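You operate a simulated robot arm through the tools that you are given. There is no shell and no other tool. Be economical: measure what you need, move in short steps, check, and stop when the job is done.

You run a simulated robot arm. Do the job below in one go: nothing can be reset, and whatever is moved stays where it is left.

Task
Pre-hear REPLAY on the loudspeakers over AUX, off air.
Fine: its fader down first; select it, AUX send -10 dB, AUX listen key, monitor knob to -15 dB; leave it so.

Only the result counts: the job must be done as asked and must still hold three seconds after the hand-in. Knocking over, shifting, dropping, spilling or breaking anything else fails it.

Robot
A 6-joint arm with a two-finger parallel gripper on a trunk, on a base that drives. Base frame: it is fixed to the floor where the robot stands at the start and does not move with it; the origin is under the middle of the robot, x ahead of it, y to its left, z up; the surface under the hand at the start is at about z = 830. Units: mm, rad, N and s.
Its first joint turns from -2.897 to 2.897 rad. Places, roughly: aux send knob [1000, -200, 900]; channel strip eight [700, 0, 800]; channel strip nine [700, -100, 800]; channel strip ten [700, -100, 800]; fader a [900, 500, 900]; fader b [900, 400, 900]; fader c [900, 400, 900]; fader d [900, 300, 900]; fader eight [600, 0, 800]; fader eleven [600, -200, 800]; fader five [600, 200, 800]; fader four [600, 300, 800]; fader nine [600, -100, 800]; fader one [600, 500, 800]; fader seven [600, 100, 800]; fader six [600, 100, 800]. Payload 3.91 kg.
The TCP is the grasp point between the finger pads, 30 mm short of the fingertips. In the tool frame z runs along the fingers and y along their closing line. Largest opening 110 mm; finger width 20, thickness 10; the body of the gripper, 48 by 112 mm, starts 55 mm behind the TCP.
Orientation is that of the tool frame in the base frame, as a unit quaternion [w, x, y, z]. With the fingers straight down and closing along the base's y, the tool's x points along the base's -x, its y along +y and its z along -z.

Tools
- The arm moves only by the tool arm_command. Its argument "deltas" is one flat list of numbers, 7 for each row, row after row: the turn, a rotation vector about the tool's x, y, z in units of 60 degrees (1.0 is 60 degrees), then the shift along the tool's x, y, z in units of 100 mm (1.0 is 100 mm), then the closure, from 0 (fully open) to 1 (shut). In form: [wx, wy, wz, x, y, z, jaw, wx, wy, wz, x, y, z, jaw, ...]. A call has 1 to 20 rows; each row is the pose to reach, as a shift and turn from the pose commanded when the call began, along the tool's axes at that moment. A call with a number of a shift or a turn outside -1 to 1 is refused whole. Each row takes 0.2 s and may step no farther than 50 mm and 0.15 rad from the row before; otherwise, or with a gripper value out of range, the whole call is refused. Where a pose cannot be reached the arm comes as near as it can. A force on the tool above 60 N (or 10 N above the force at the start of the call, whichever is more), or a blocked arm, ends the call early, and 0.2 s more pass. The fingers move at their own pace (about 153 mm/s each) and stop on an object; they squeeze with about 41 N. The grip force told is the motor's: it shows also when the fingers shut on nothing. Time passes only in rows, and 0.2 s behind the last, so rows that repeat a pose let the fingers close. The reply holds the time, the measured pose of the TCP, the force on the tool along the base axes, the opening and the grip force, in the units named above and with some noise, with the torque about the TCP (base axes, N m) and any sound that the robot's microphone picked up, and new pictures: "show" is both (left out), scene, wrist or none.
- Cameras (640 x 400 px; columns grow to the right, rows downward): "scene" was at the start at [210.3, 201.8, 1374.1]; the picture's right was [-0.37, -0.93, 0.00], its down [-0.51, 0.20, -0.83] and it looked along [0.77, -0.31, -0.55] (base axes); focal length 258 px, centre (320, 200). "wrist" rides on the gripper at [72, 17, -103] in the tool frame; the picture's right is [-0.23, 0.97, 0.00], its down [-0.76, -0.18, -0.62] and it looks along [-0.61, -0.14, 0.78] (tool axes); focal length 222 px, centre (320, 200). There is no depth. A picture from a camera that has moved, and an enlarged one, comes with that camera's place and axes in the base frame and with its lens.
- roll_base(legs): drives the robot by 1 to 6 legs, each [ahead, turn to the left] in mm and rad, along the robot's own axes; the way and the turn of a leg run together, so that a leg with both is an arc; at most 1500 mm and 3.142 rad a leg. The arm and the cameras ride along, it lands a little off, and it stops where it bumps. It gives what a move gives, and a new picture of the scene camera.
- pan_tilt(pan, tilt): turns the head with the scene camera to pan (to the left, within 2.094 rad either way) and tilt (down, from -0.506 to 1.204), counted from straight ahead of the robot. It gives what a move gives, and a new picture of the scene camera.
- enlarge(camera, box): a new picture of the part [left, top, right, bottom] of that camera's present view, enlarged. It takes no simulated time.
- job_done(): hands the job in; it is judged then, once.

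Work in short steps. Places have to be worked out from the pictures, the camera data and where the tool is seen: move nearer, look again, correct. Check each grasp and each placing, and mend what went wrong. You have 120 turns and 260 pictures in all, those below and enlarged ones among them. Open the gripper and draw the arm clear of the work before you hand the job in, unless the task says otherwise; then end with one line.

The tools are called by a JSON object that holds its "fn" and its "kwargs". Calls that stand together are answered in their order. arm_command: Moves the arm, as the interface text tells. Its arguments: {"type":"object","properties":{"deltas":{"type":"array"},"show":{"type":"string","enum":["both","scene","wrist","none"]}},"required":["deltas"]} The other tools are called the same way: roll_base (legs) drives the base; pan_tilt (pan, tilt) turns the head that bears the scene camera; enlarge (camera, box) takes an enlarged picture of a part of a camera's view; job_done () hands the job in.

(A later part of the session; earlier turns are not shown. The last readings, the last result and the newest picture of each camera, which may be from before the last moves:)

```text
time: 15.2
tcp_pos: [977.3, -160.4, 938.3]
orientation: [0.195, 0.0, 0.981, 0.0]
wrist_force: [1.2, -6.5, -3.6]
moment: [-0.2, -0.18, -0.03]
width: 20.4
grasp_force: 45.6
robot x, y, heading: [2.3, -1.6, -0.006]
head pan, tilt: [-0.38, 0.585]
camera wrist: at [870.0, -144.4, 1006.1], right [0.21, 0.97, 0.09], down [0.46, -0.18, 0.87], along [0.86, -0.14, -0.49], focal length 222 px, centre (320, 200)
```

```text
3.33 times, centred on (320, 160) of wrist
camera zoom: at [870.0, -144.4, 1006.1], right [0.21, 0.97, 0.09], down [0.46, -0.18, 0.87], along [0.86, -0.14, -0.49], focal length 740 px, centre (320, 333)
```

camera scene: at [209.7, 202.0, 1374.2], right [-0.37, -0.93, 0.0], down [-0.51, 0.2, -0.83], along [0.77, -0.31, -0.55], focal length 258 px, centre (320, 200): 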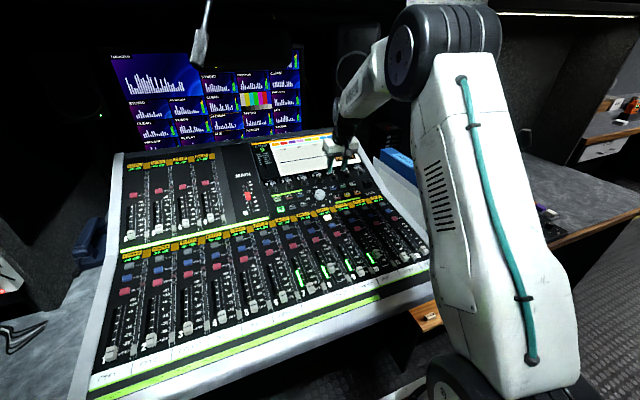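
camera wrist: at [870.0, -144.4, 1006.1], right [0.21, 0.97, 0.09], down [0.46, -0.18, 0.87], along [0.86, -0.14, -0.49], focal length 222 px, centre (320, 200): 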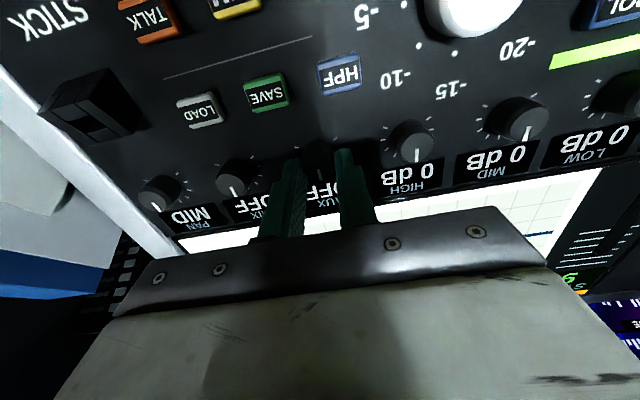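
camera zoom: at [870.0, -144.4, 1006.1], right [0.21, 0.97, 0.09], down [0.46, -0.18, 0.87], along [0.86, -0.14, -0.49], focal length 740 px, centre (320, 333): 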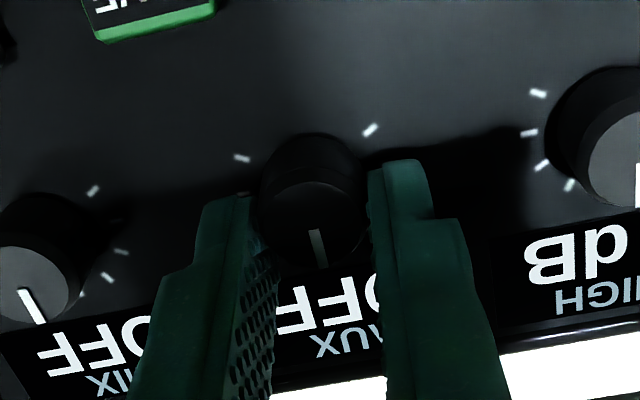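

The knob is gripped. I rotate clockwise about 25° as a trial and read the display.

{"fn": "arm_command", "kwargs": {"deltas": [0, 0, 0.14, 0, 0, 0, 1, 0, 0, 0.28, 0, 0, 0, 1, 0, 0, 0.42, 0, 0, 0, 1], "show": "wrist"}}

{"fn": "enlarge", "kwargs": {"camera": "wrist", "box": [240, 100, 400, 220]}}

{"fn": "enlarge", "kwargs": {"camera": "scene", "box": [300, 130, 380, 190]}}

```text
time: 16.0
tcp_pos: [975.4, -164.0, 937.5]
orientation: [0.192, 0.216, 0.957, 0.042]
wrist_force: [6.3, -29.7, -6.6]
moment: [-0.91, -0.21, -0.21]
width: 20.5
grasp_force: 44.1
robot x, y, heading: [-2.4, 0.5, -0.005]
head pan, tilt: [-0.38, 0.585]
camera wrist: at [882.5, -117.1, 1011.2], right [0.58, 0.78, 0.24], down [0.33, -0.49, 0.81], along [0.75, -0.39, -0.53], focal length 222 px, centre (320, 200)
```

wrist: 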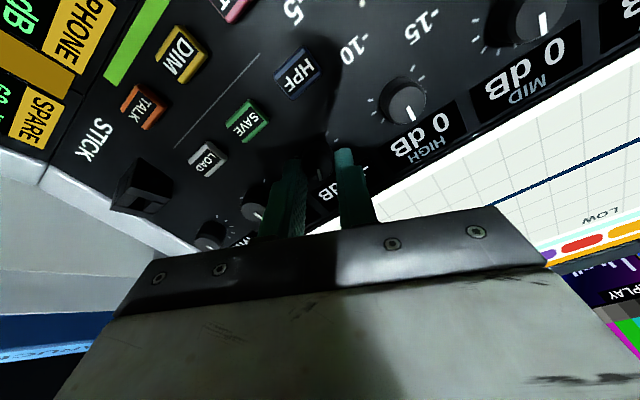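

```text
3.33 times, centred on (320, 160) of wrist
camera zoom: at [882.5, -117.1, 1011.2], right [0.58, 0.78, 0.24], down [0.33, -0.49, 0.81], along [0.75, -0.39, -0.53], focal length 740 px, centre (320, 333)
```

zoom: 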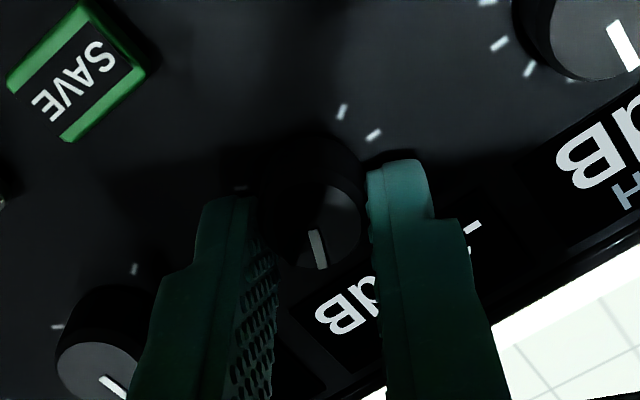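

```text
6.67 times, centred on (340, 160) of scene
camera zoom: at [211.2, 200.2, 1374.2], right [-0.37, -0.93, 0.0], down [-0.51, 0.21, -0.83], along [0.77, -0.31, -0.55], focal length 1717 px, centre (187, 467)
```

zoom: 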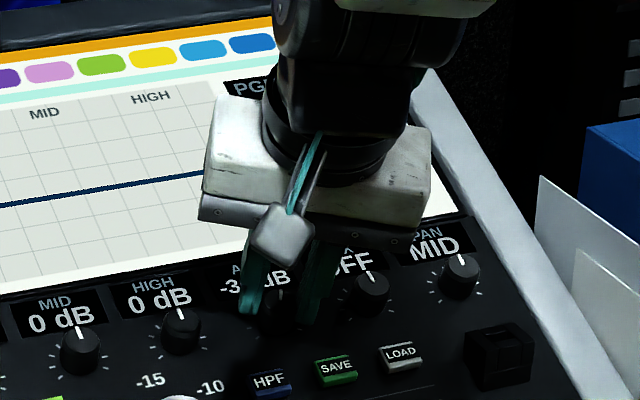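

The display changed to about −3x dB. I zoom in tighter on the reading.

{"fn": "enlarge", "kwargs": {"camera": "scene", "box": [318, 155, 350, 179]}}

```text
16.00 times, centred on (334, 167) of scene
camera zoom: at [211.2, 200.2, 1374.2], right [-0.37, -0.93, 0.0], down [-0.51, 0.21, -0.83], along [0.77, -0.31, -0.55], focal length 4122 px, centre (96, 728)
```

zoom: 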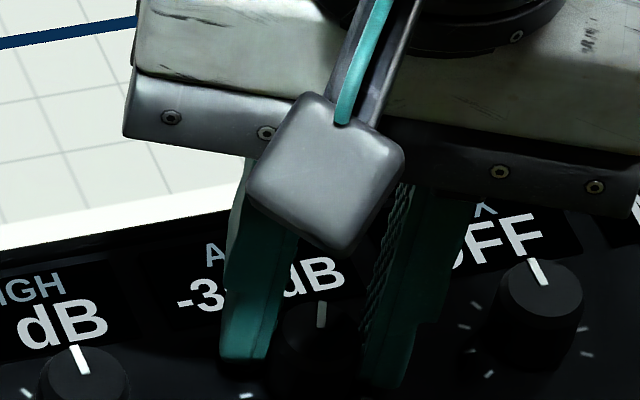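

Reading is −3x dB. I rotate another 25° with a small compliance shift and check.

{"fn": "arm_command", "kwargs": {"deltas": [0, 0, 0.14, -0.01, -0.02, 0, 1, 0, 0, 0.28, -0.01, -0.02, 0, 1, 0, 0, 0.42, -0.01, -0.02, 0, 1], "show": "wrist"}}

{"fn": "enlarge", "kwargs": {"camera": "wrist", "box": [240, 100, 400, 220]}}

{"fn": "enlarge", "kwargs": {"camera": "scene", "box": [310, 145, 358, 181]}}

```text
time: 16.8
tcp_pos: [974.9, -166.6, 937.7]
orientation: [0.175, 0.419, 0.887, 0.083]
wrist_force: [-3.6, -40.7, -17.2]
moment: [-1.17, 0.36, -0.25]
width: 20.3
grasp_force: 45.0
robot x, y, heading: [1.0, 1.0, -0.001]
head pan, tilt: [-0.38, 0.585]
camera wrist: at [905.0, -98.8, 1020.8], right [0.83, 0.44, 0.34], down [0.08, -0.7, 0.71], along [0.55, -0.56, -0.62], focal length 222 px, centre (320, 200)
```

wrist: 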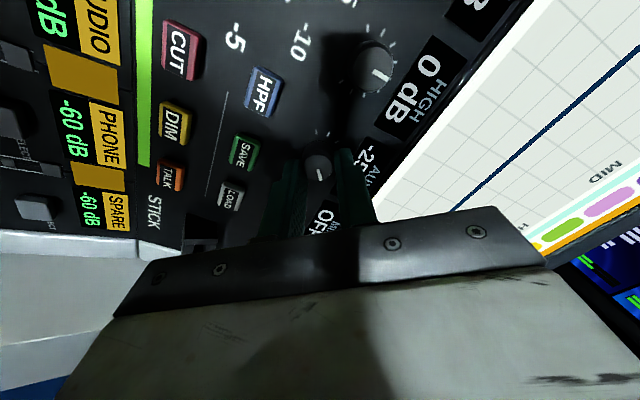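

```text
3.33 times, centred on (320, 160) of wrist
camera zoom: at [905.0, -98.8, 1020.8], right [0.83, 0.44, 0.34], down [0.08, -0.7, 0.71], along [0.55, -0.56, -0.62], focal length 740 px, centre (320, 333)
```

zoom: 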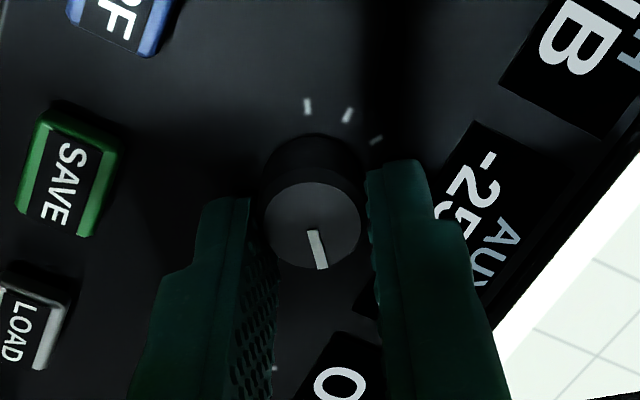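

```text
11.11 times, centred on (334, 163) of scene
camera zoom: at [211.0, 199.7, 1374.3], right [-0.37, -0.93, 0.0], down [-0.51, 0.21, -0.83], along [0.77, -0.31, -0.55], focal length 2862 px, centre (164, 611)
```

zoom: 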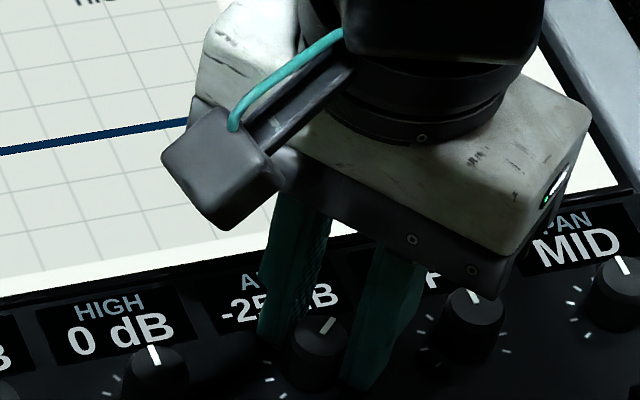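

It reads −25 dB, but side force is building. I open slightly to relax and check the centring.

{"fn": "arm_command", "kwargs": {"deltas": [0, 0, 0, 0, 0, 0, 0.7, 0, 0, 0, 0, 0, 0, 0.7], "show": "wrist"}}

{"fn": "enlarge", "kwargs": {"camera": "wrist", "box": [240, 100, 400, 220]}}

```text
time: 17.4
tcp_pos: [975.2, -164.3, 939.7]
orientation: [0.178, 0.417, 0.887, 0.083]
wrist_force: [-0.5, -0.6, -0.6]
moment: [0.0, 0.02, -0.04]
width: 33.2
grasp_force: 0.0
robot x, y, heading: [2.1, -2.5, 0.004]
head pan, tilt: [-0.38, 0.585]
camera wrist: at [905.2, -96.8, 1022.9], right [0.83, 0.44, 0.34], down [0.08, -0.7, 0.71], along [0.56, -0.56, -0.62], focal length 222 px, centre (320, 200)
```

wrist: 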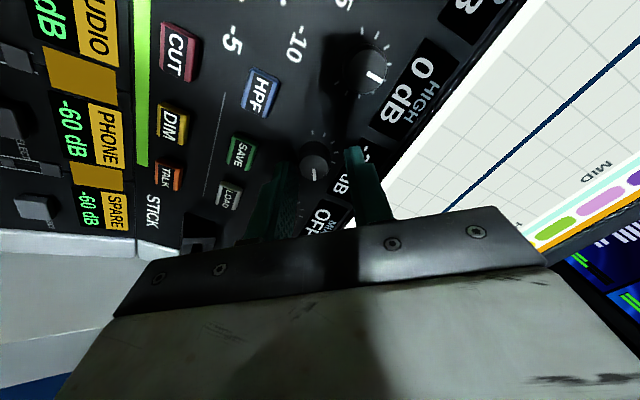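

```text
3.33 times, centred on (320, 160) of wrist
camera zoom: at [905.2, -96.8, 1022.9], right [0.83, 0.44, 0.34], down [0.08, -0.7, 0.71], along [0.56, -0.56, -0.62], focal length 740 px, centre (320, 333)
```

zoom: 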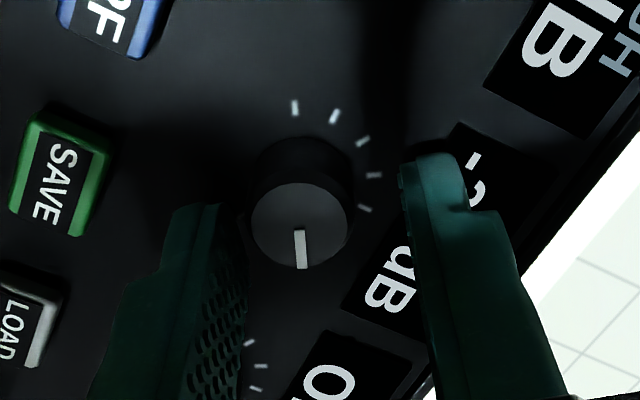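

Combining constraints, the knob axis is ~7 mm nearer the robot than the tool axis, with the knob about 20 mm tall. I recentre, raise 4 mm, rotate back 50° open, and regrip.

{"fn": "arm_command", "kwargs": {"deltas": [0, 0, 0, 0, -0.026, 0, 0.6, 0, 0, 0, 0.07, -0.026, -0.04, 0.6, 0, 0, -0.14, 0.07, -0.026, -0.04, 0.6, 0, 0, -0.28, 0.07, -0.026, -0.04, 0.6, 0, 0, -0.42, 0.07, -0.026, -0.04, 0.6, 0, 0, -0.56, 0.07, -0.026, -0.04, 0.6, 0, 0, -0.7, 0.07, -0.026, -0.04, 0.6, 0, 0, -0.84, 0.07, -0.026, -0.04, 0.6, 0, 0, -0.84, 0.07, -0.026, -0.04, 0.6], "show": "wrist"}}

{"fn": "enlarge", "kwargs": {"camera": "wrist", "box": [240, 100, 400, 220]}}

{"fn": "enlarge", "kwargs": {"camera": "scene", "box": [310, 145, 358, 181]}}

```text
time: 19.4
tcp_pos: [969.4, -159.1, 940.0]
orientation: [0.197, 0.0, 0.98, -0.001]
wrist_force: [0.1, 0.0, -0.7]
moment: [0.03, 0.01, 0.02]
width: 44.0
grasp_force: 0.1
robot x, y, heading: [-0.9, 0.6, 0.002]
head pan, tilt: [-0.38, 0.585]
camera wrist: at [862.5, -142.6, 1009.2], right [0.21, 0.97, 0.09], down [0.46, -0.18, 0.87], along [0.86, -0.14, -0.49], focal length 222 px, centre (320, 200)
```

wrist: 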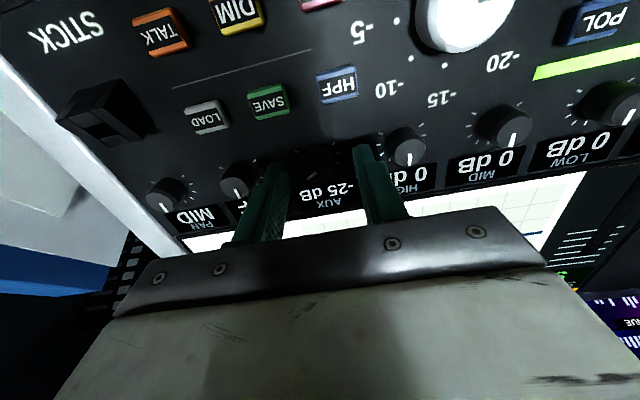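

```text
3.33 times, centred on (320, 160) of wrist
camera zoom: at [862.5, -142.6, 1009.2], right [0.21, 0.97, 0.09], down [0.46, -0.18, 0.87], along [0.86, -0.14, -0.49], focal length 740 px, centre (320, 333)
```

zoom: 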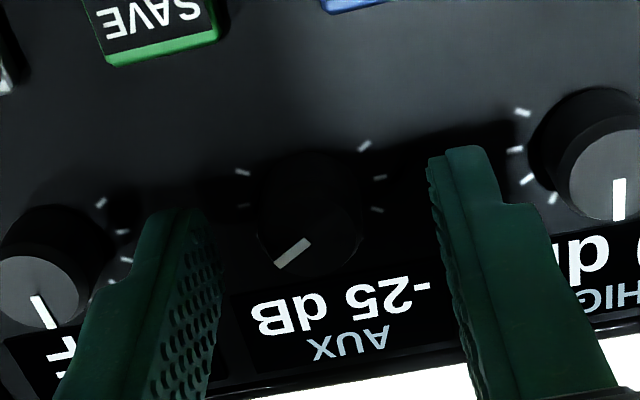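

```text
11.11 times, centred on (334, 163) of scene
camera zoom: at [210.1, 201.7, 1374.1], right [-0.37, -0.93, 0.0], down [-0.51, 0.2, -0.83], along [0.77, -0.31, -0.55], focal length 2862 px, centre (164, 611)
```

zoom: 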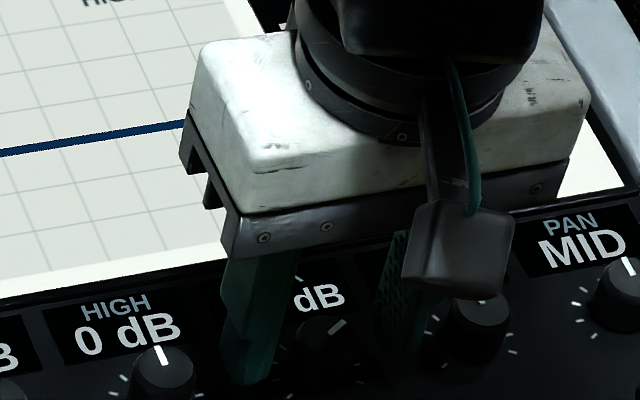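

AUX −25 dB is clearly readable and the knob is centred. I regrip and turn clockwise 50° further.

{"fn": "arm_command", "kwargs": {"deltas": [0, 0, 0, 0, 0, 0, 1, 0, 0, 0, 0, 0, 0, 1, 0, 0, 0.14, 0, 0, 0, 1, 0, 0, 0.28, 0, 0, 0, 1, 0, 0, 0.42, 0, 0, 0, 1, 0, 0, 0.56, 0, 0, 0, 1, 0, 0, 0.7, 0, 0, 0, 1, 0, 0, 0.84, 0, 0, 0, 1], "show": "wrist"}}

{"fn": "enlarge", "kwargs": {"camera": "wrist", "box": [240, 100, 400, 220]}}

{"fn": "enlarge", "kwargs": {"camera": "scene", "box": [310, 145, 358, 181]}}

```text
time: 21.2
tcp_pos: [969.9, -161.5, 939.9]
orientation: [0.178, 0.419, 0.886, 0.084]
wrist_force: [15.2, -45.1, 9.9]
moment: [-1.62, -0.86, -0.67]
width: 19.5
grasp_force: 45.2
robot x, y, heading: [1.1, -4.2, -0.002]
head pan, tilt: [-0.38, 0.585]
camera wrist: at [898.8, -94.4, 1024.1], right [0.83, 0.44, 0.35], down [0.08, -0.7, 0.71], along [0.56, -0.56, -0.61], focal length 222 px, centre (320, 200)
```

wrist: 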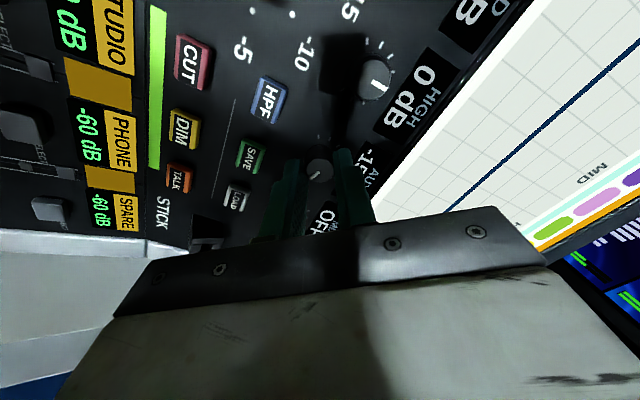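

```text
3.33 times, centred on (320, 160) of wrist
camera zoom: at [898.8, -94.4, 1024.1], right [0.83, 0.44, 0.35], down [0.08, -0.7, 0.71], along [0.56, -0.56, -0.61], focal length 740 px, centre (320, 333)
```

zoom: 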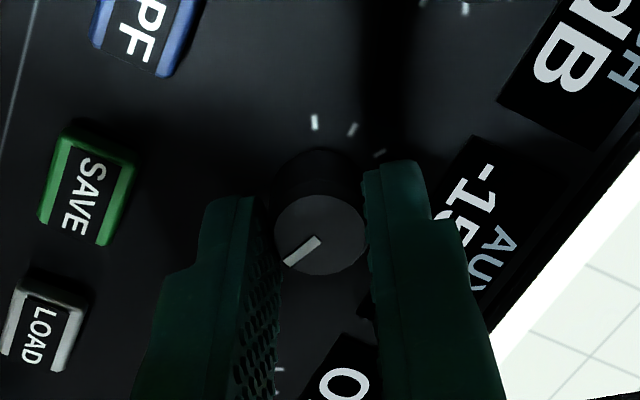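

```text
11.11 times, centred on (334, 163) of scene
camera zoom: at [210.6, 199.3, 1374.4], right [-0.37, -0.93, 0.0], down [-0.51, 0.21, -0.83], along [0.77, -0.31, -0.55], focal length 2862 px, centre (164, 611)
```

zoom: 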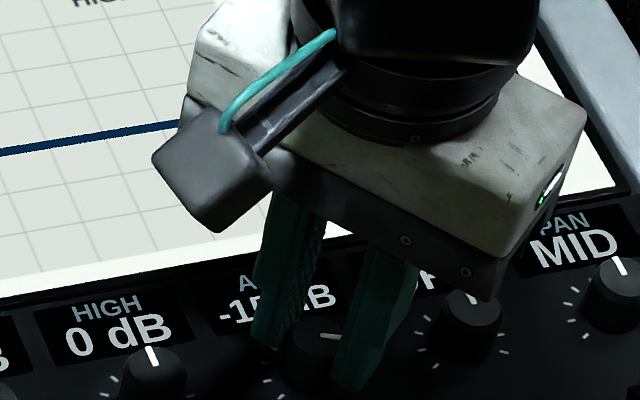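

−15 dB: 25° per 5 dB. I turn 25° more.

{"fn": "arm_command", "kwargs": {"deltas": [0, 0, 0.14, 0, -0.015, 0, 1, 0, 0, 0.28, 0, -0.03, 0, 1, 0, 0, 0.42, 0, -0.03, 0, 1], "show": "wrist"}}

{"fn": "enlarge", "kwargs": {"camera": "wrist", "box": [240, 100, 400, 220]}}

{"fn": "enlarge", "kwargs": {"camera": "scene", "box": [310, 145, 358, 181]}}

```text
time: 22.0
tcp_pos: [969.0, -161.5, 939.7]
orientation: [0.156, 0.602, 0.774, 0.122]
wrist_force: [31.3, -30.0, 15.4]
moment: [-0.6, -0.88, -0.27]
width: 19.3
grasp_force: 45.3
robot x, y, heading: [-3.2, -1.6, 0.007]
head pan, tilt: [-0.38, 0.585]
camera wrist: at [927.3, -86.8, 1036.1], right [0.92, 0.02, 0.39], down [-0.23, -0.78, 0.58], along [0.32, -0.62, -0.72], focal length 222 px, centre (320, 200)
```

wrist: 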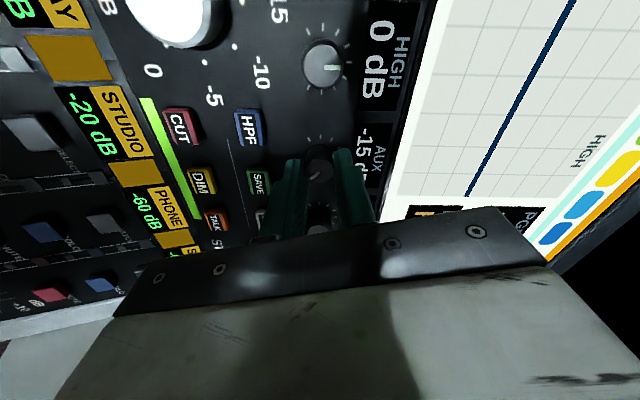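

```text
3.33 times, centred on (320, 160) of wrist
camera zoom: at [927.3, -86.8, 1036.1], right [0.92, 0.02, 0.39], down [-0.23, -0.78, 0.58], along [0.32, -0.62, -0.72], focal length 740 px, centre (320, 333)
```

zoom: 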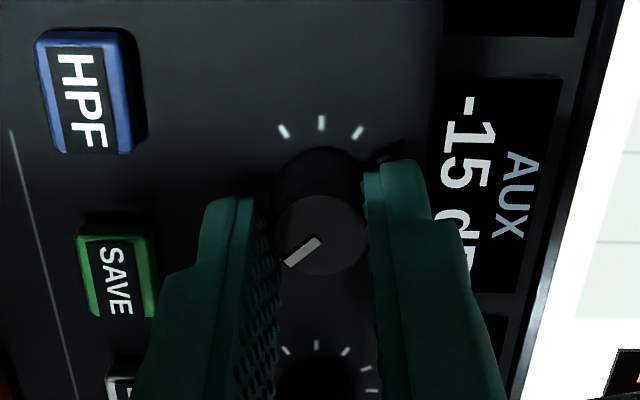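

```text
11.11 times, centred on (334, 163) of scene
camera zoom: at [210.6, 200.3, 1374.2], right [-0.37, -0.93, 0.0], down [-0.51, 0.2, -0.83], along [0.77, -0.31, -0.55], focal length 2862 px, centre (164, 611)
```

zoom: 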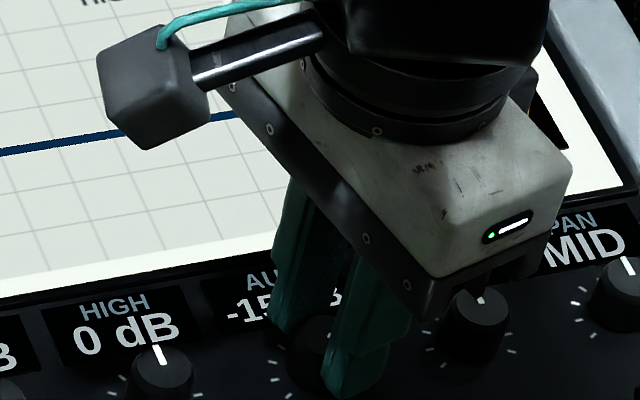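

Still −15. I add another ~8°.

{"fn": "arm_command", "kwargs": {"deltas": [0, 0, 0.1, 0, 0, 0, 1, 0, 0, 0.15, 0, 0, 0, 1, 0, 0, 0.15, 0, 0, 0, 1], "show": "none"}}

{"fn": "enlarge", "kwargs": {"camera": "wrist", "box": [240, 100, 400, 220]}}

```text
time: 22.8
tcp_pos: [968.2, -161.5, 940.2]
orientation: [0.147, 0.66, 0.725, 0.133]
wrist_force: [39.2, -14.2, 16.5]
moment: [-0.23, -1.28, -0.07]
width: 19.3
grasp_force: 45.3
robot x, y, heading: [1.0, -3.8, 0.0]
head pan, tilt: [-0.38, 0.585]
```

```text
3.33 times, centred on (320, 160) of wrist
camera zoom: at [937.8, -87.3, 1040.5], right [0.91, -0.13, 0.39], down [-0.34, -0.77, 0.53], along [0.23, -0.62, -0.75], focal length 740 px, centre (320, 333)
```

zoom: 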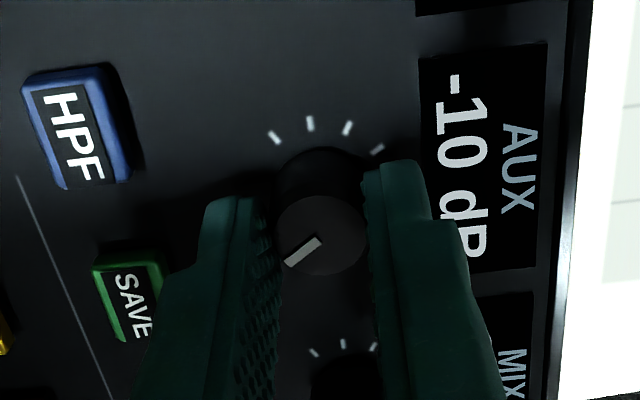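

AUX reads −10 dB. I turn a few degrees past the threshold for margin, then open and retract.

{"fn": "arm_command", "kwargs": {"deltas": [0, 0, 0.07, 0, 0, 0, 1, 0, 0, 0.07, 0, 0, 0, 0.6, 0, 0, 0.07, 0, 0, 0, 0.6, 0, 0, 0.07, 0, 0, -0.4, 0.6, 0, 0, 0.07, 0, 0, -0.8, 0.6], "show": "both"}}

{"fn": "enlarge", "kwargs": {"camera": "scene", "box": [270, 130, 390, 220]}}

```text
time: 24.0
tcp_pos: [934.5, -160.6, 1010.6]
orientation: [0.139, 0.686, 0.701, 0.136]
wrist_force: [-0.1, 0.5, -0.9]
moment: [0.02, 0.03, -0.02]
width: 44.2
grasp_force: 0.0
robot x, y, heading: [3.6, -0.0, 0.003]
head pan, tilt: [-0.38, 0.585]
camera scene: at [210.6, 201.1, 1374.1], right [-0.37, -0.93, 0.0], down [-0.51, 0.2, -0.83], along [0.77, -0.31, -0.55], focal length 258 px, centre (320, 200)
camera wrist: at [908.3, -86.2, 1112.1], right [0.9, -0.21, 0.37], down [-0.39, -0.77, 0.51], along [0.18, -0.61, -0.77], focal length 222 px, centre (320, 200)
```

scene: 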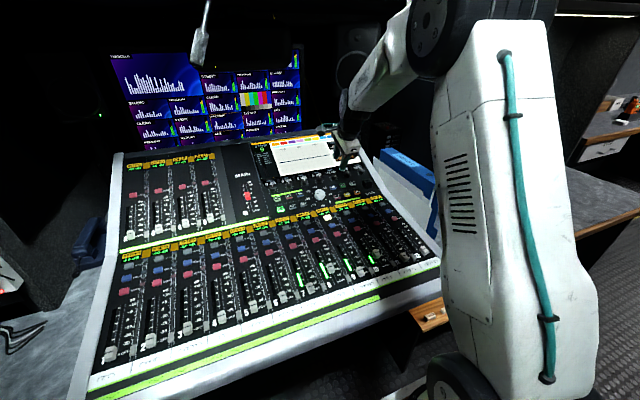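
wrist: 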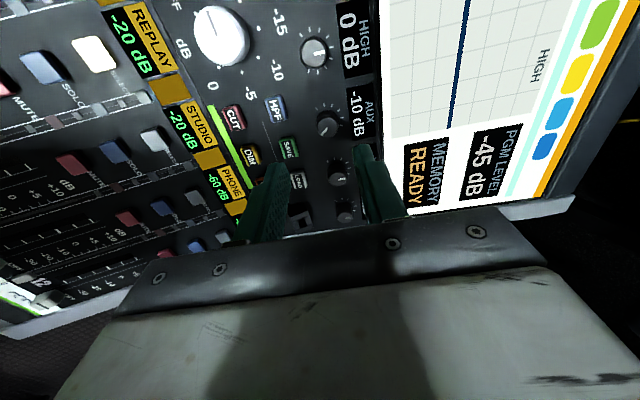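

```text
4.44 times, centred on (330, 175) of scene
camera zoom: at [210.6, 201.1, 1374.1], right [-0.37, -0.93, 0.0], down [-0.51, 0.2, -0.83], along [0.77, -0.31, -0.55], focal length 1145 px, centre (276, 311)
```

zoom: 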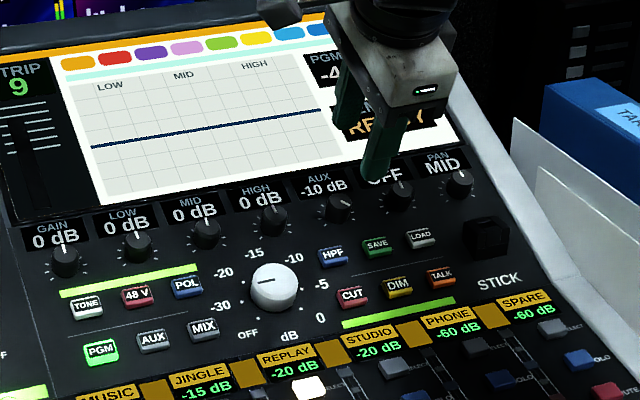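

AUX send −10 dB is confirmed and neighbours are unchanged. I rotate the gripper back and move toward the AUX listen key, closing the fingers.

{"fn": "arm_command", "kwargs": {"deltas": [0, 0, -0.14, 0.13, -0.06, 0, 1, 0, 0, -0.28, 0.26, -0.12, 0, 1, 0, 0, -0.42, 0.39, -0.18, 0, 1, 0, 0, -0.56, 0.52, -0.24, 0, 1, 0, 0, -0.7, 0.65, -0.3, 0, 1, 0, 0, -0.84, 0.8, -0.36, 0, 1, 0, 0, -0.98, 0.95, -0.4, 0, 1], "show": "none"}}

{"fn": "arm_command", "kwargs": {"deltas": [0, 0, -0.125, 0.1, 0.17, 0, 1, 0, 0, -0.25, 0.2, 0.35, 0, 1, 0, 0, -0.375, 0.3, 0.52, 0, 1, 0, 0, -0.49, 0.39, 0.7, 0, 1], "show": "both"}}

{"fn": "enlarge", "kwargs": {"camera": "wrist", "box": [200, 20, 440, 200]}}

{"fn": "enlarge", "kwargs": {"camera": "scene", "box": [240, 130, 400, 230]}}

```text
time: 25.6
tcp_pos: [896.1, -65.3, 997.2]
orientation: [0.189, 0.251, 0.948, 0.051]
wrist_force: [1.0, -0.4, -0.3]
moment: [-0.02, -0.02, -0.02]
width: 0.1
grasp_force: 37.3
robot x, y, heading: [-1.2, -3.7, 0.0]
head pan, tilt: [-0.38, 0.585]
```

```text
time: 26.6
tcp_pos: [899.0, 11.3, 997.8]
orientation: [0.196, 0.004, 0.981, 0.001]
wrist_force: [-0.5, -0.3, 0.3]
moment: [0.02, -0.03, 0.0]
width: 0.0
grasp_force: 37.3
robot x, y, heading: [-1.8, -0.7, 0.002]
head pan, tilt: [-0.38, 0.585]
camera scene: at [210.2, 201.0, 1374.1], right [-0.37, -0.93, 0.0], down [-0.51, 0.2, -0.83], along [0.77, -0.31, -0.55], focal length 258 px, centre (320, 200)
camera wrist: at [791.7, 30.3, 1065.9], right [0.22, 0.97, 0.09], down [0.46, -0.18, 0.87], along [0.86, -0.15, -0.49], focal length 222 px, centre (320, 200)
```

scene: 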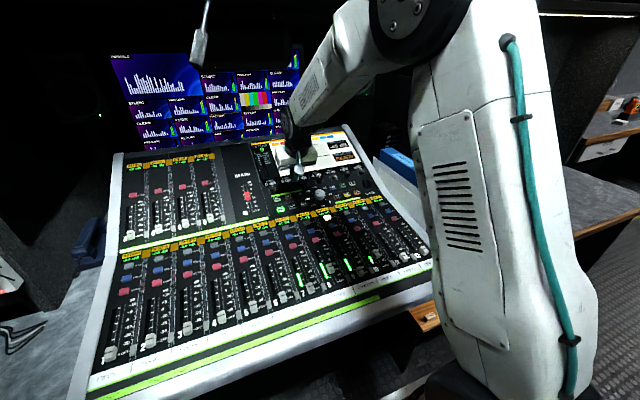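
wrist: 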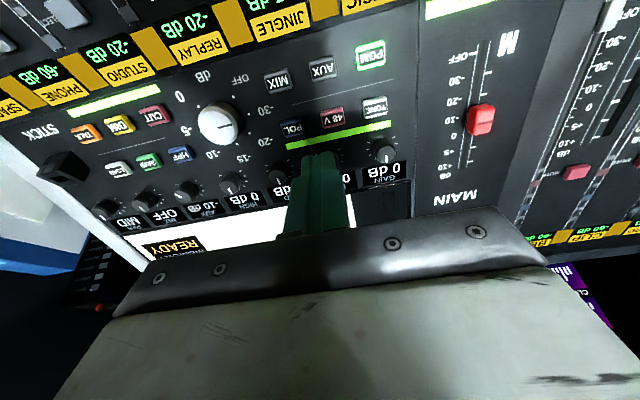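

```text
2.22 times, centred on (320, 110) of wrist
camera zoom: at [791.7, 30.3, 1065.9], right [0.22, 0.97, 0.09], down [0.46, -0.18, 0.87], along [0.86, -0.15, -0.49], focal length 494 px, centre (320, 400)
```

zoom: 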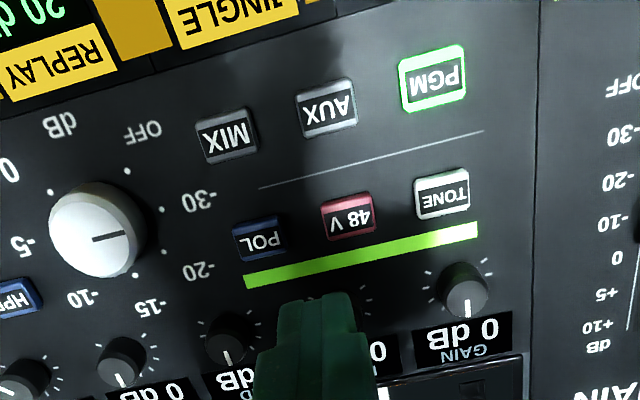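

```text
4.00 times, centred on (320, 180) of scene
camera zoom: at [210.2, 201.0, 1374.1], right [-0.37, -0.93, 0.0], down [-0.51, 0.2, -0.83], along [0.77, -0.31, -0.55], focal length 1030 px, centre (320, 280)
```

zoom: 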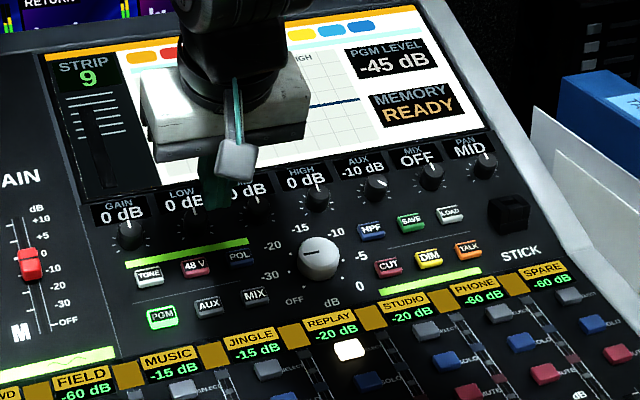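

AUX key triangulates to (902,24,879) with the panel at about 22°. I position 15 mm above along the tool axis.

{"fn": "arm_command", "kwargs": {"deltas": [0, 0, 0, 0.3, 0.08, 0.15, 1, 0, 0, 0, 0.42, 0.127, 0.4, 1, 0, 0, 0, 0.424, 0.127, 0.65, 1], "show": "wrist"}}

{"fn": "enlarge", "kwargs": {"camera": "wrist", "box": [240, 80, 400, 200]}}

{"fn": "enlarge", "kwargs": {"camera": "scene", "box": [250, 160, 330, 220]}}

```text
time: 27.4
tcp_pos: [884.8, 29.6, 921.1]
orientation: [0.196, 0.005, 0.981, 0.0]
wrist_force: [-0.2, 0.0, -0.3]
moment: [-0.01, 0.01, 0.0]
width: 0.1
grasp_force: 37.1
robot x, y, heading: [-0.4, -1.2, 0.001]
head pan, tilt: [-0.38, 0.585]
camera wrist: at [778.5, 46.9, 990.3], right [0.22, 0.97, 0.09], down [0.46, -0.19, 0.87], along [0.86, -0.15, -0.49], focal length 222 px, centre (320, 200)
```

wrist: 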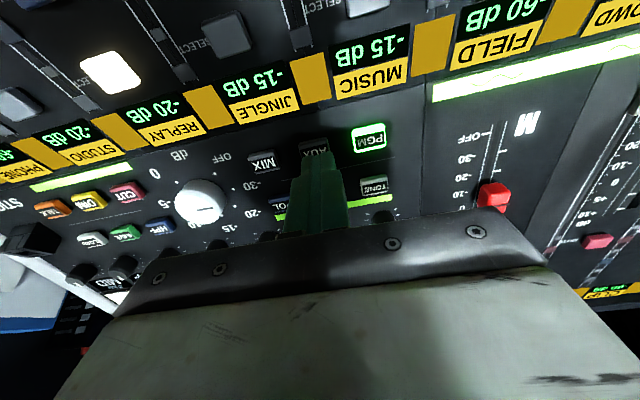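

```text
3.33 times, centred on (320, 140) of wrist
camera zoom: at [778.5, 46.9, 990.3], right [0.22, 0.97, 0.09], down [0.46, -0.19, 0.87], along [0.86, -0.15, -0.49], focal length 740 px, centre (320, 400)
```

zoom: 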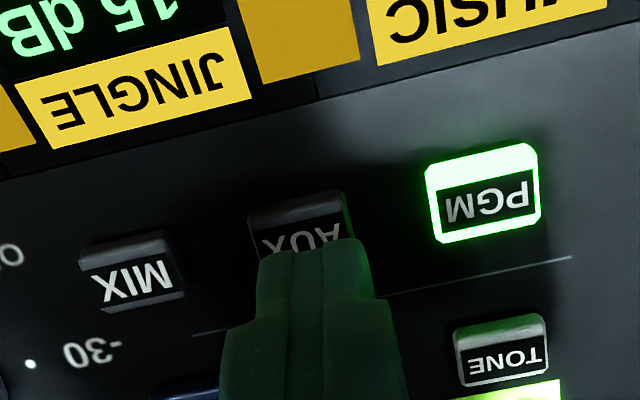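

```text
6.67 times, centred on (290, 190) of scene
camera zoom: at [209.9, 201.1, 1374.2], right [-0.37, -0.93, 0.0], down [-0.51, 0.2, -0.83], along [0.77, -0.31, -0.55], focal length 1717 px, centre (520, 267)
```

zoom: 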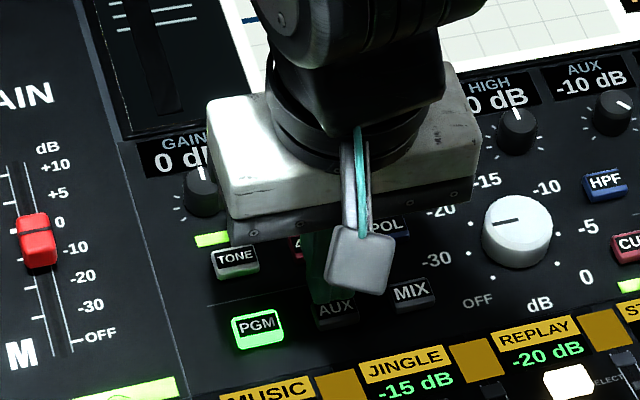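

The tip is over the AUX key. I press in small steps.

{"fn": "arm_command", "kwargs": {"deltas": [0, 0, 0, 0.02, -0.03, 0.1, 1, 0, 0, 0, 0.02, -0.03, 0.13, 1, 0, 0, 0, 0.02, -0.03, 0.155, 1, 0, 0, 0, 0.02, -0.03, 0.175, 1, 0, 0, 0, 0.02, -0.03, 0.19, 1, 0, 0, 0, 0.02, -0.03, 0.205, 1], "show": "none"}}

{"fn": "enlarge", "kwargs": {"camera": "scene", "box": [250, 130, 370, 220]}}

```text
time: 28.8
tcp_pos: [889.0, 23.9, 902.3]
orientation: [0.196, 0.005, 0.981, 0.0]
wrist_force: [-1.1, 2.0, 4.2]
moment: [0.04, -0.05, 0.04]
width: 0.0
grasp_force: 37.4
robot x, y, heading: [-1.7, 0.6, -0.003]
head pan, tilt: [-0.38, 0.585]
heard: click
```

```text
4.44 times, centred on (310, 175) of scene
camera zoom: at [209.9, 201.3, 1374.1], right [-0.37, -0.93, 0.0], down [-0.51, 0.2, -0.83], along [0.77, -0.31, -0.55], focal length 1145 px, centre (364, 311)
```

zoom: 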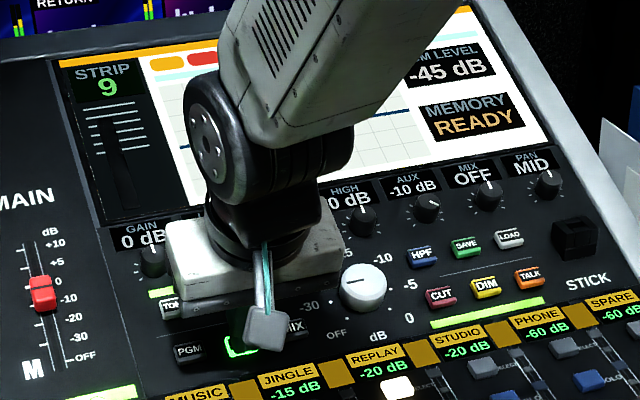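

AUX listen is lit. I lift and move above the monitor knob, opening the jaws to about 60 mm.

{"fn": "arm_command", "kwargs": {"deltas": [0, 0, 0, 0, 0, -0.35, 1, 0, 0, 0, 0, -0.1, -0.7, 0.7, 0, 0, 0, 0, -0.5, -0.8, 0.45, 0, 0, 0, 0, -0.9, -0.8, 0.45, 0, 0, 0, 0, -1.0, -0.8, 0.45]}}

{"fn": "enlarge", "kwargs": {"camera": "wrist", "box": [200, 40, 440, 220]}}

{"fn": "enlarge", "kwargs": {"camera": "scene", "box": [250, 130, 370, 220]}}

```text
time: 30.0
tcp_pos: [854.6, -76.6, 975.0]
orientation: [0.195, 0.005, 0.981, 0.001]
wrist_force: [-0.4, 0.2, 0.2]
moment: [0.01, 0.01, 0.02]
width: 60.6
grasp_force: 0.1
robot x, y, heading: [-1.4, -0.3, 0.0]
head pan, tilt: [-0.38, 0.585]
camera scene: at [210.1, 201.2, 1374.1], right [-0.37, -0.93, 0.0], down [-0.51, 0.2, -0.83], along [0.77, -0.31, -0.55], focal length 258 px, centre (320, 200)
camera wrist: at [748.4, -58.6, 1043.6], right [0.22, 0.97, 0.09], down [0.46, -0.18, 0.87], along [0.86, -0.15, -0.49], focal length 222 px, centre (320, 200)
```

scene: 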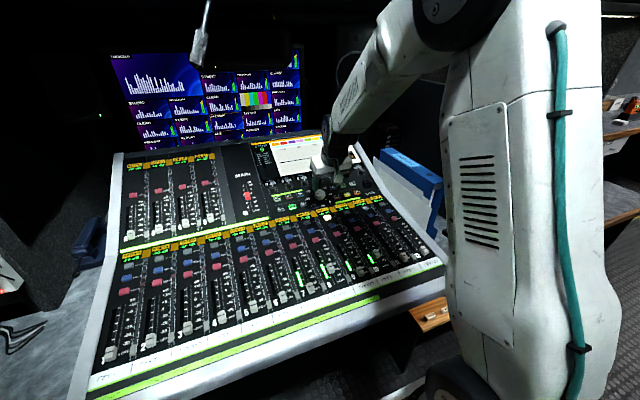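
wrist: 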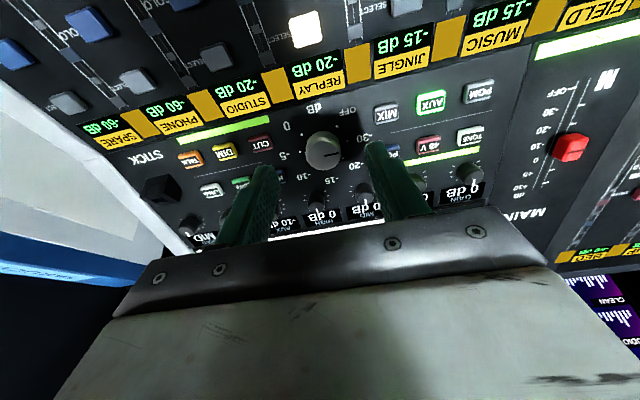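

```text
2.22 times, centred on (320, 130) of wrist
camera zoom: at [748.4, -58.6, 1043.6], right [0.22, 0.97, 0.09], down [0.46, -0.18, 0.87], along [0.86, -0.15, -0.49], focal length 494 px, centre (320, 356)
```

zoom: 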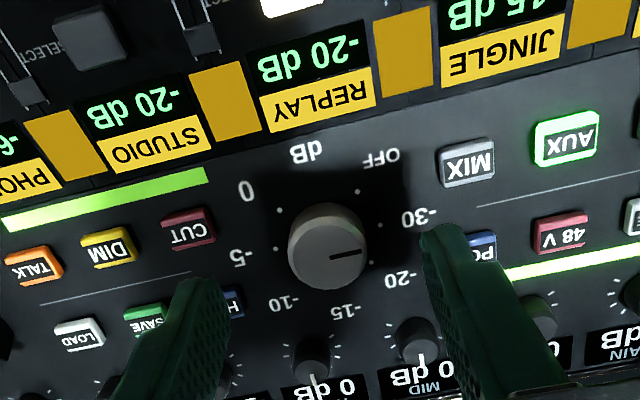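

```text
4.44 times, centred on (310, 175) of scene
camera zoom: at [210.1, 201.2, 1374.1], right [-0.37, -0.93, 0.0], down [-0.51, 0.2, -0.83], along [0.77, -0.31, -0.55], focal length 1145 px, centre (364, 311)
```

zoom: 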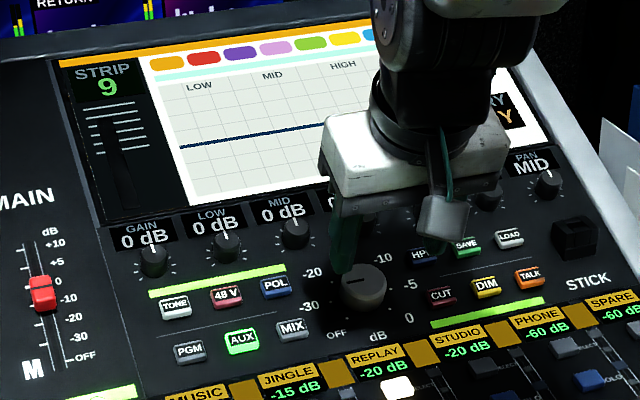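

Monitor knob top is around (916,-79,896); −15 is the top of its scale, and the pointer is about 80° short. I move to hover 25 mm above it.

{"fn": "arm_command", "kwargs": {"deltas": [0, 0, 0, -0.13, -0.01, 0.25, 0.45, 0, 0, 0, -0.264, -0.024, 0.5, 0.45]}}

{"fn": "enlarge", "kwargs": {"camera": "wrist", "box": [220, 70, 420, 220]}}

{"fn": "enlarge", "kwargs": {"camera": "scene", "box": [280, 140, 380, 215]}}

```text
time: 30.6
tcp_pos: [899.7, -77.9, 941.3]
orientation: [0.196, 0.004, 0.981, 0.001]
wrist_force: [-0.3, -0.5, -0.2]
moment: [0.03, 0.02, -0.02]
width: 60.6
grasp_force: 0.1
robot x, y, heading: [-0.5, -0.2, 0.005]
head pan, tilt: [-0.38, 0.585]
camera scene: at [209.7, 201.1, 1374.2], right [-0.37, -0.93, 0.0], down [-0.51, 0.2, -0.83], along [0.77, -0.31, -0.55], focal length 258 px, centre (320, 200)
camera wrist: at [793.0, -59.1, 1008.4], right [0.22, 0.97, 0.09], down [0.46, -0.19, 0.87], along [0.86, -0.15, -0.49], focal length 222 px, centre (320, 200)
```

scene: 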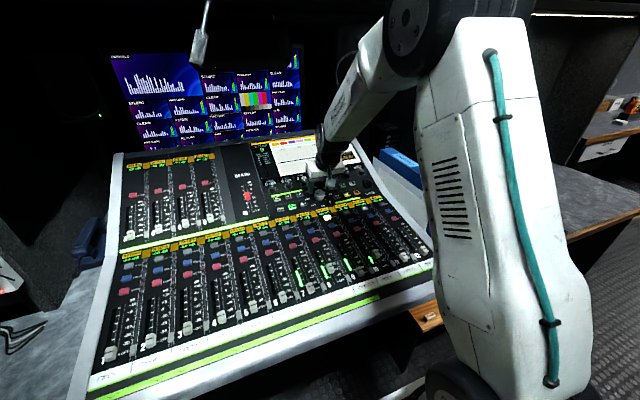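
wrist: 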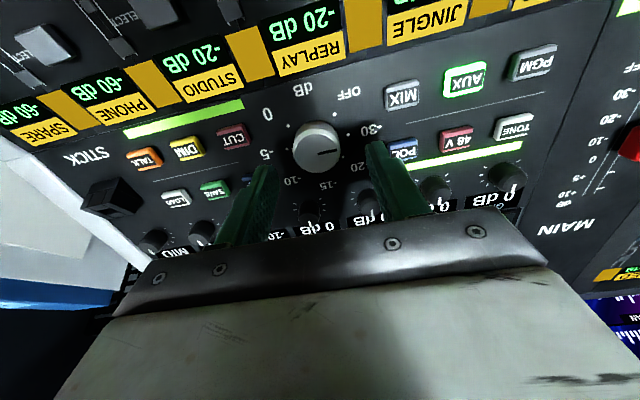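

```text
2.67 times, centred on (320, 145) of wrist
camera zoom: at [793.0, -59.1, 1008.4], right [0.22, 0.97, 0.09], down [0.46, -0.19, 0.87], along [0.86, -0.15, -0.49], focal length 592 px, centre (320, 347)
```

zoom: 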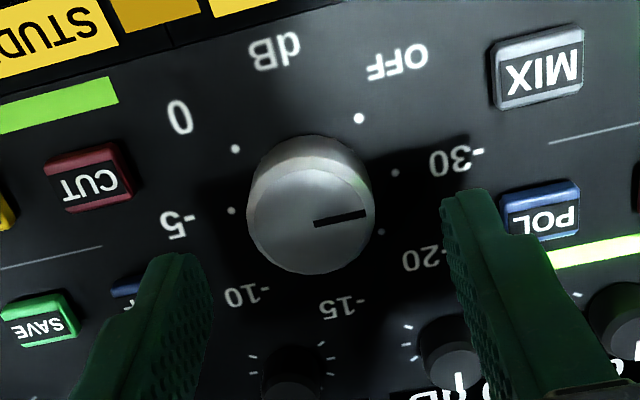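

```text
5.33 times, centred on (330, 178) of scene
camera zoom: at [209.7, 201.1, 1374.2], right [-0.37, -0.93, 0.0], down [-0.51, 0.2, -0.83], along [0.77, -0.31, -0.55], focal length 1374 px, centre (267, 320)
```

zoom: 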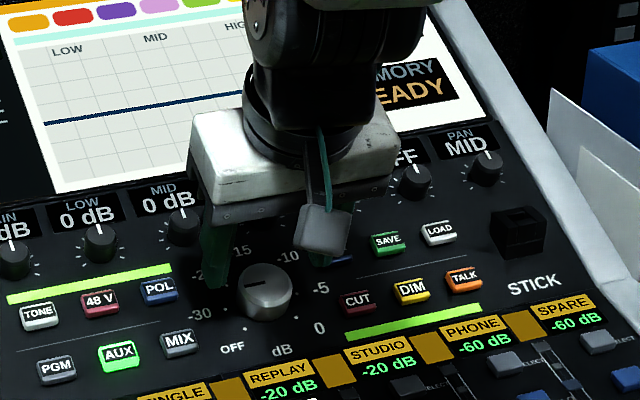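

The scale is 45° per mark and the pointer is at −30, so +90° is needed. I descend 28 mm and close on the knob.

{"fn": "arm_command", "kwargs": {"deltas": [0, 0, 0, 0.01, -0.013, 0.14, 0.45, 0, 0, 0, 0.01, -0.013, 0.27, 0.45, 0, 0, 0, 0.01, -0.013, 0.27, 1, 0, 0, 0, 0.01, -0.013, 0.27, 1], "show": "wrist"}}

{"fn": "enlarge", "kwargs": {"camera": "wrist", "box": [220, 70, 420, 220]}}

```text
time: 31.6
tcp_pos: [909.8, -79.3, 913.0]
orientation: [0.195, 0.005, 0.981, 0.0]
wrist_force: [1.1, -7.6, -6.9]
moment: [-0.24, -0.17, -0.11]
width: 35.5
grasp_force: 45.1
robot x, y, heading: [0.5, -1.3, -0.003]
head pan, tilt: [-0.38, 0.585]
camera wrist: at [803.5, -61.7, 981.9], right [0.22, 0.97, 0.09], down [0.46, -0.19, 0.87], along [0.86, -0.15, -0.49], focal length 222 px, centre (320, 200)
```

wrist: 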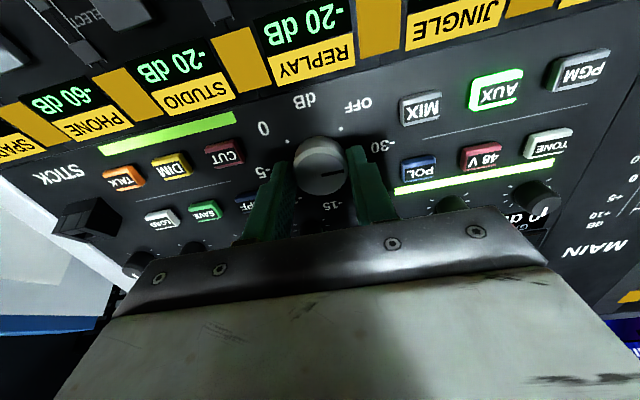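

```text
2.67 times, centred on (320, 145) of wrist
camera zoom: at [803.5, -61.7, 981.9], right [0.22, 0.97, 0.09], down [0.46, -0.19, 0.87], along [0.86, -0.15, -0.49], focal length 592 px, centre (320, 347)
```

zoom: 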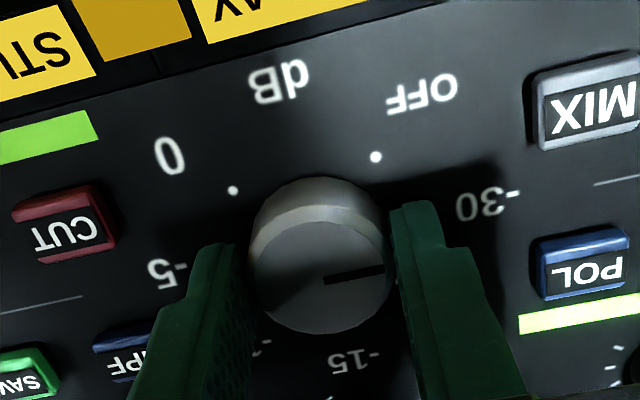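

Gripped at 35.5 mm. I turn 42° clockwise and check.

{"fn": "arm_command", "kwargs": {"deltas": [0, 0, 0.14, 0, 0, 0, 1, 0, 0, 0.28, 0, 0, 0, 1, 0, 0, 0.42, 0, 0, 0, 1, 0, 0, 0.56, 0, 0, 0, 1, 0, 0, 0.7, 0, 0, 0, 1], "show": "wrist"}}

{"fn": "enlarge", "kwargs": {"camera": "wrist", "box": [220, 70, 420, 220]}}

{"fn": "enlarge", "kwargs": {"camera": "scene", "box": [280, 130, 380, 205]}}

```text
time: 32.8
tcp_pos: [909.9, -79.1, 914.8]
orientation: [0.182, 0.357, 0.913, 0.071]
wrist_force: [-16.0, -4.4, 0.2]
moment: [0.75, 1.01, 0.28]
width: 35.5
grasp_force: 45.3
robot x, y, heading: [-2.7, -0.5, 0.001]
head pan, tilt: [-0.38, 0.585]
camera wrist: at [831.8, -17.6, 993.6], right [0.76, 0.56, 0.32], down [0.17, -0.65, 0.74], along [0.62, -0.52, -0.59], focal length 222 px, centre (320, 200)
```

wrist: 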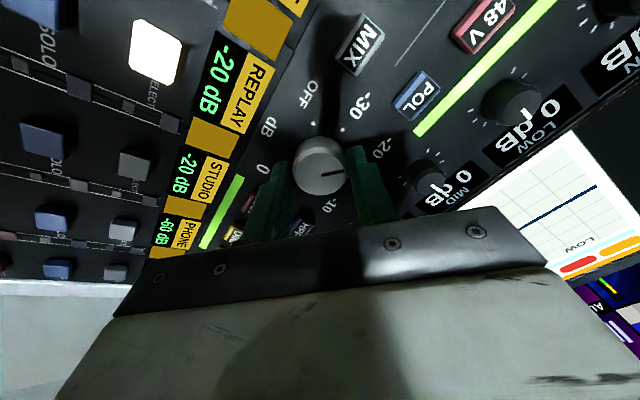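

```text
2.67 times, centred on (320, 145) of wrist
camera zoom: at [831.8, -17.6, 993.6], right [0.76, 0.56, 0.32], down [0.17, -0.65, 0.74], along [0.62, -0.52, -0.59], focal length 592 px, centre (320, 347)
```

zoom: 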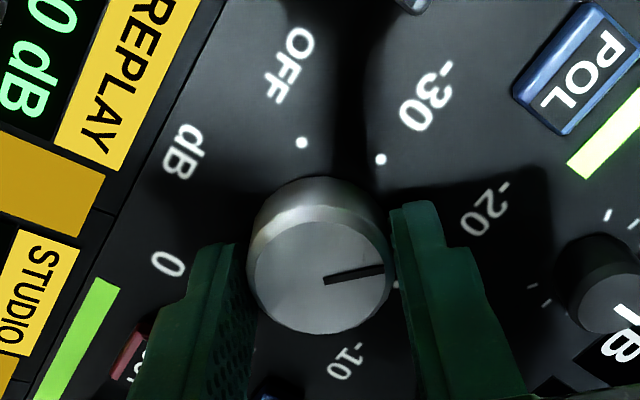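

```text
5.33 times, centred on (330, 168) of scene
camera zoom: at [209.4, 201.0, 1374.2], right [-0.37, -0.93, 0.0], down [-0.51, 0.2, -0.83], along [0.78, -0.31, -0.55], focal length 1374 px, centre (267, 373)
```

zoom: 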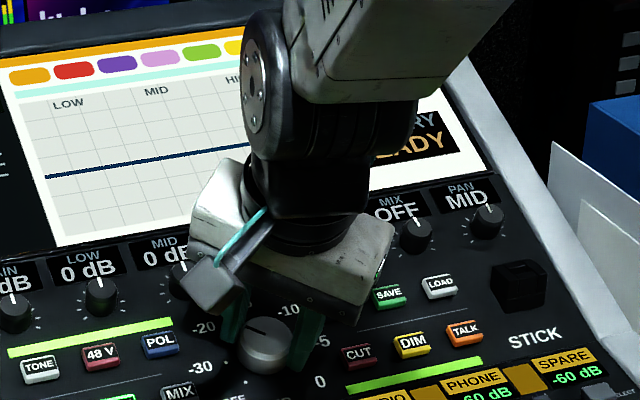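

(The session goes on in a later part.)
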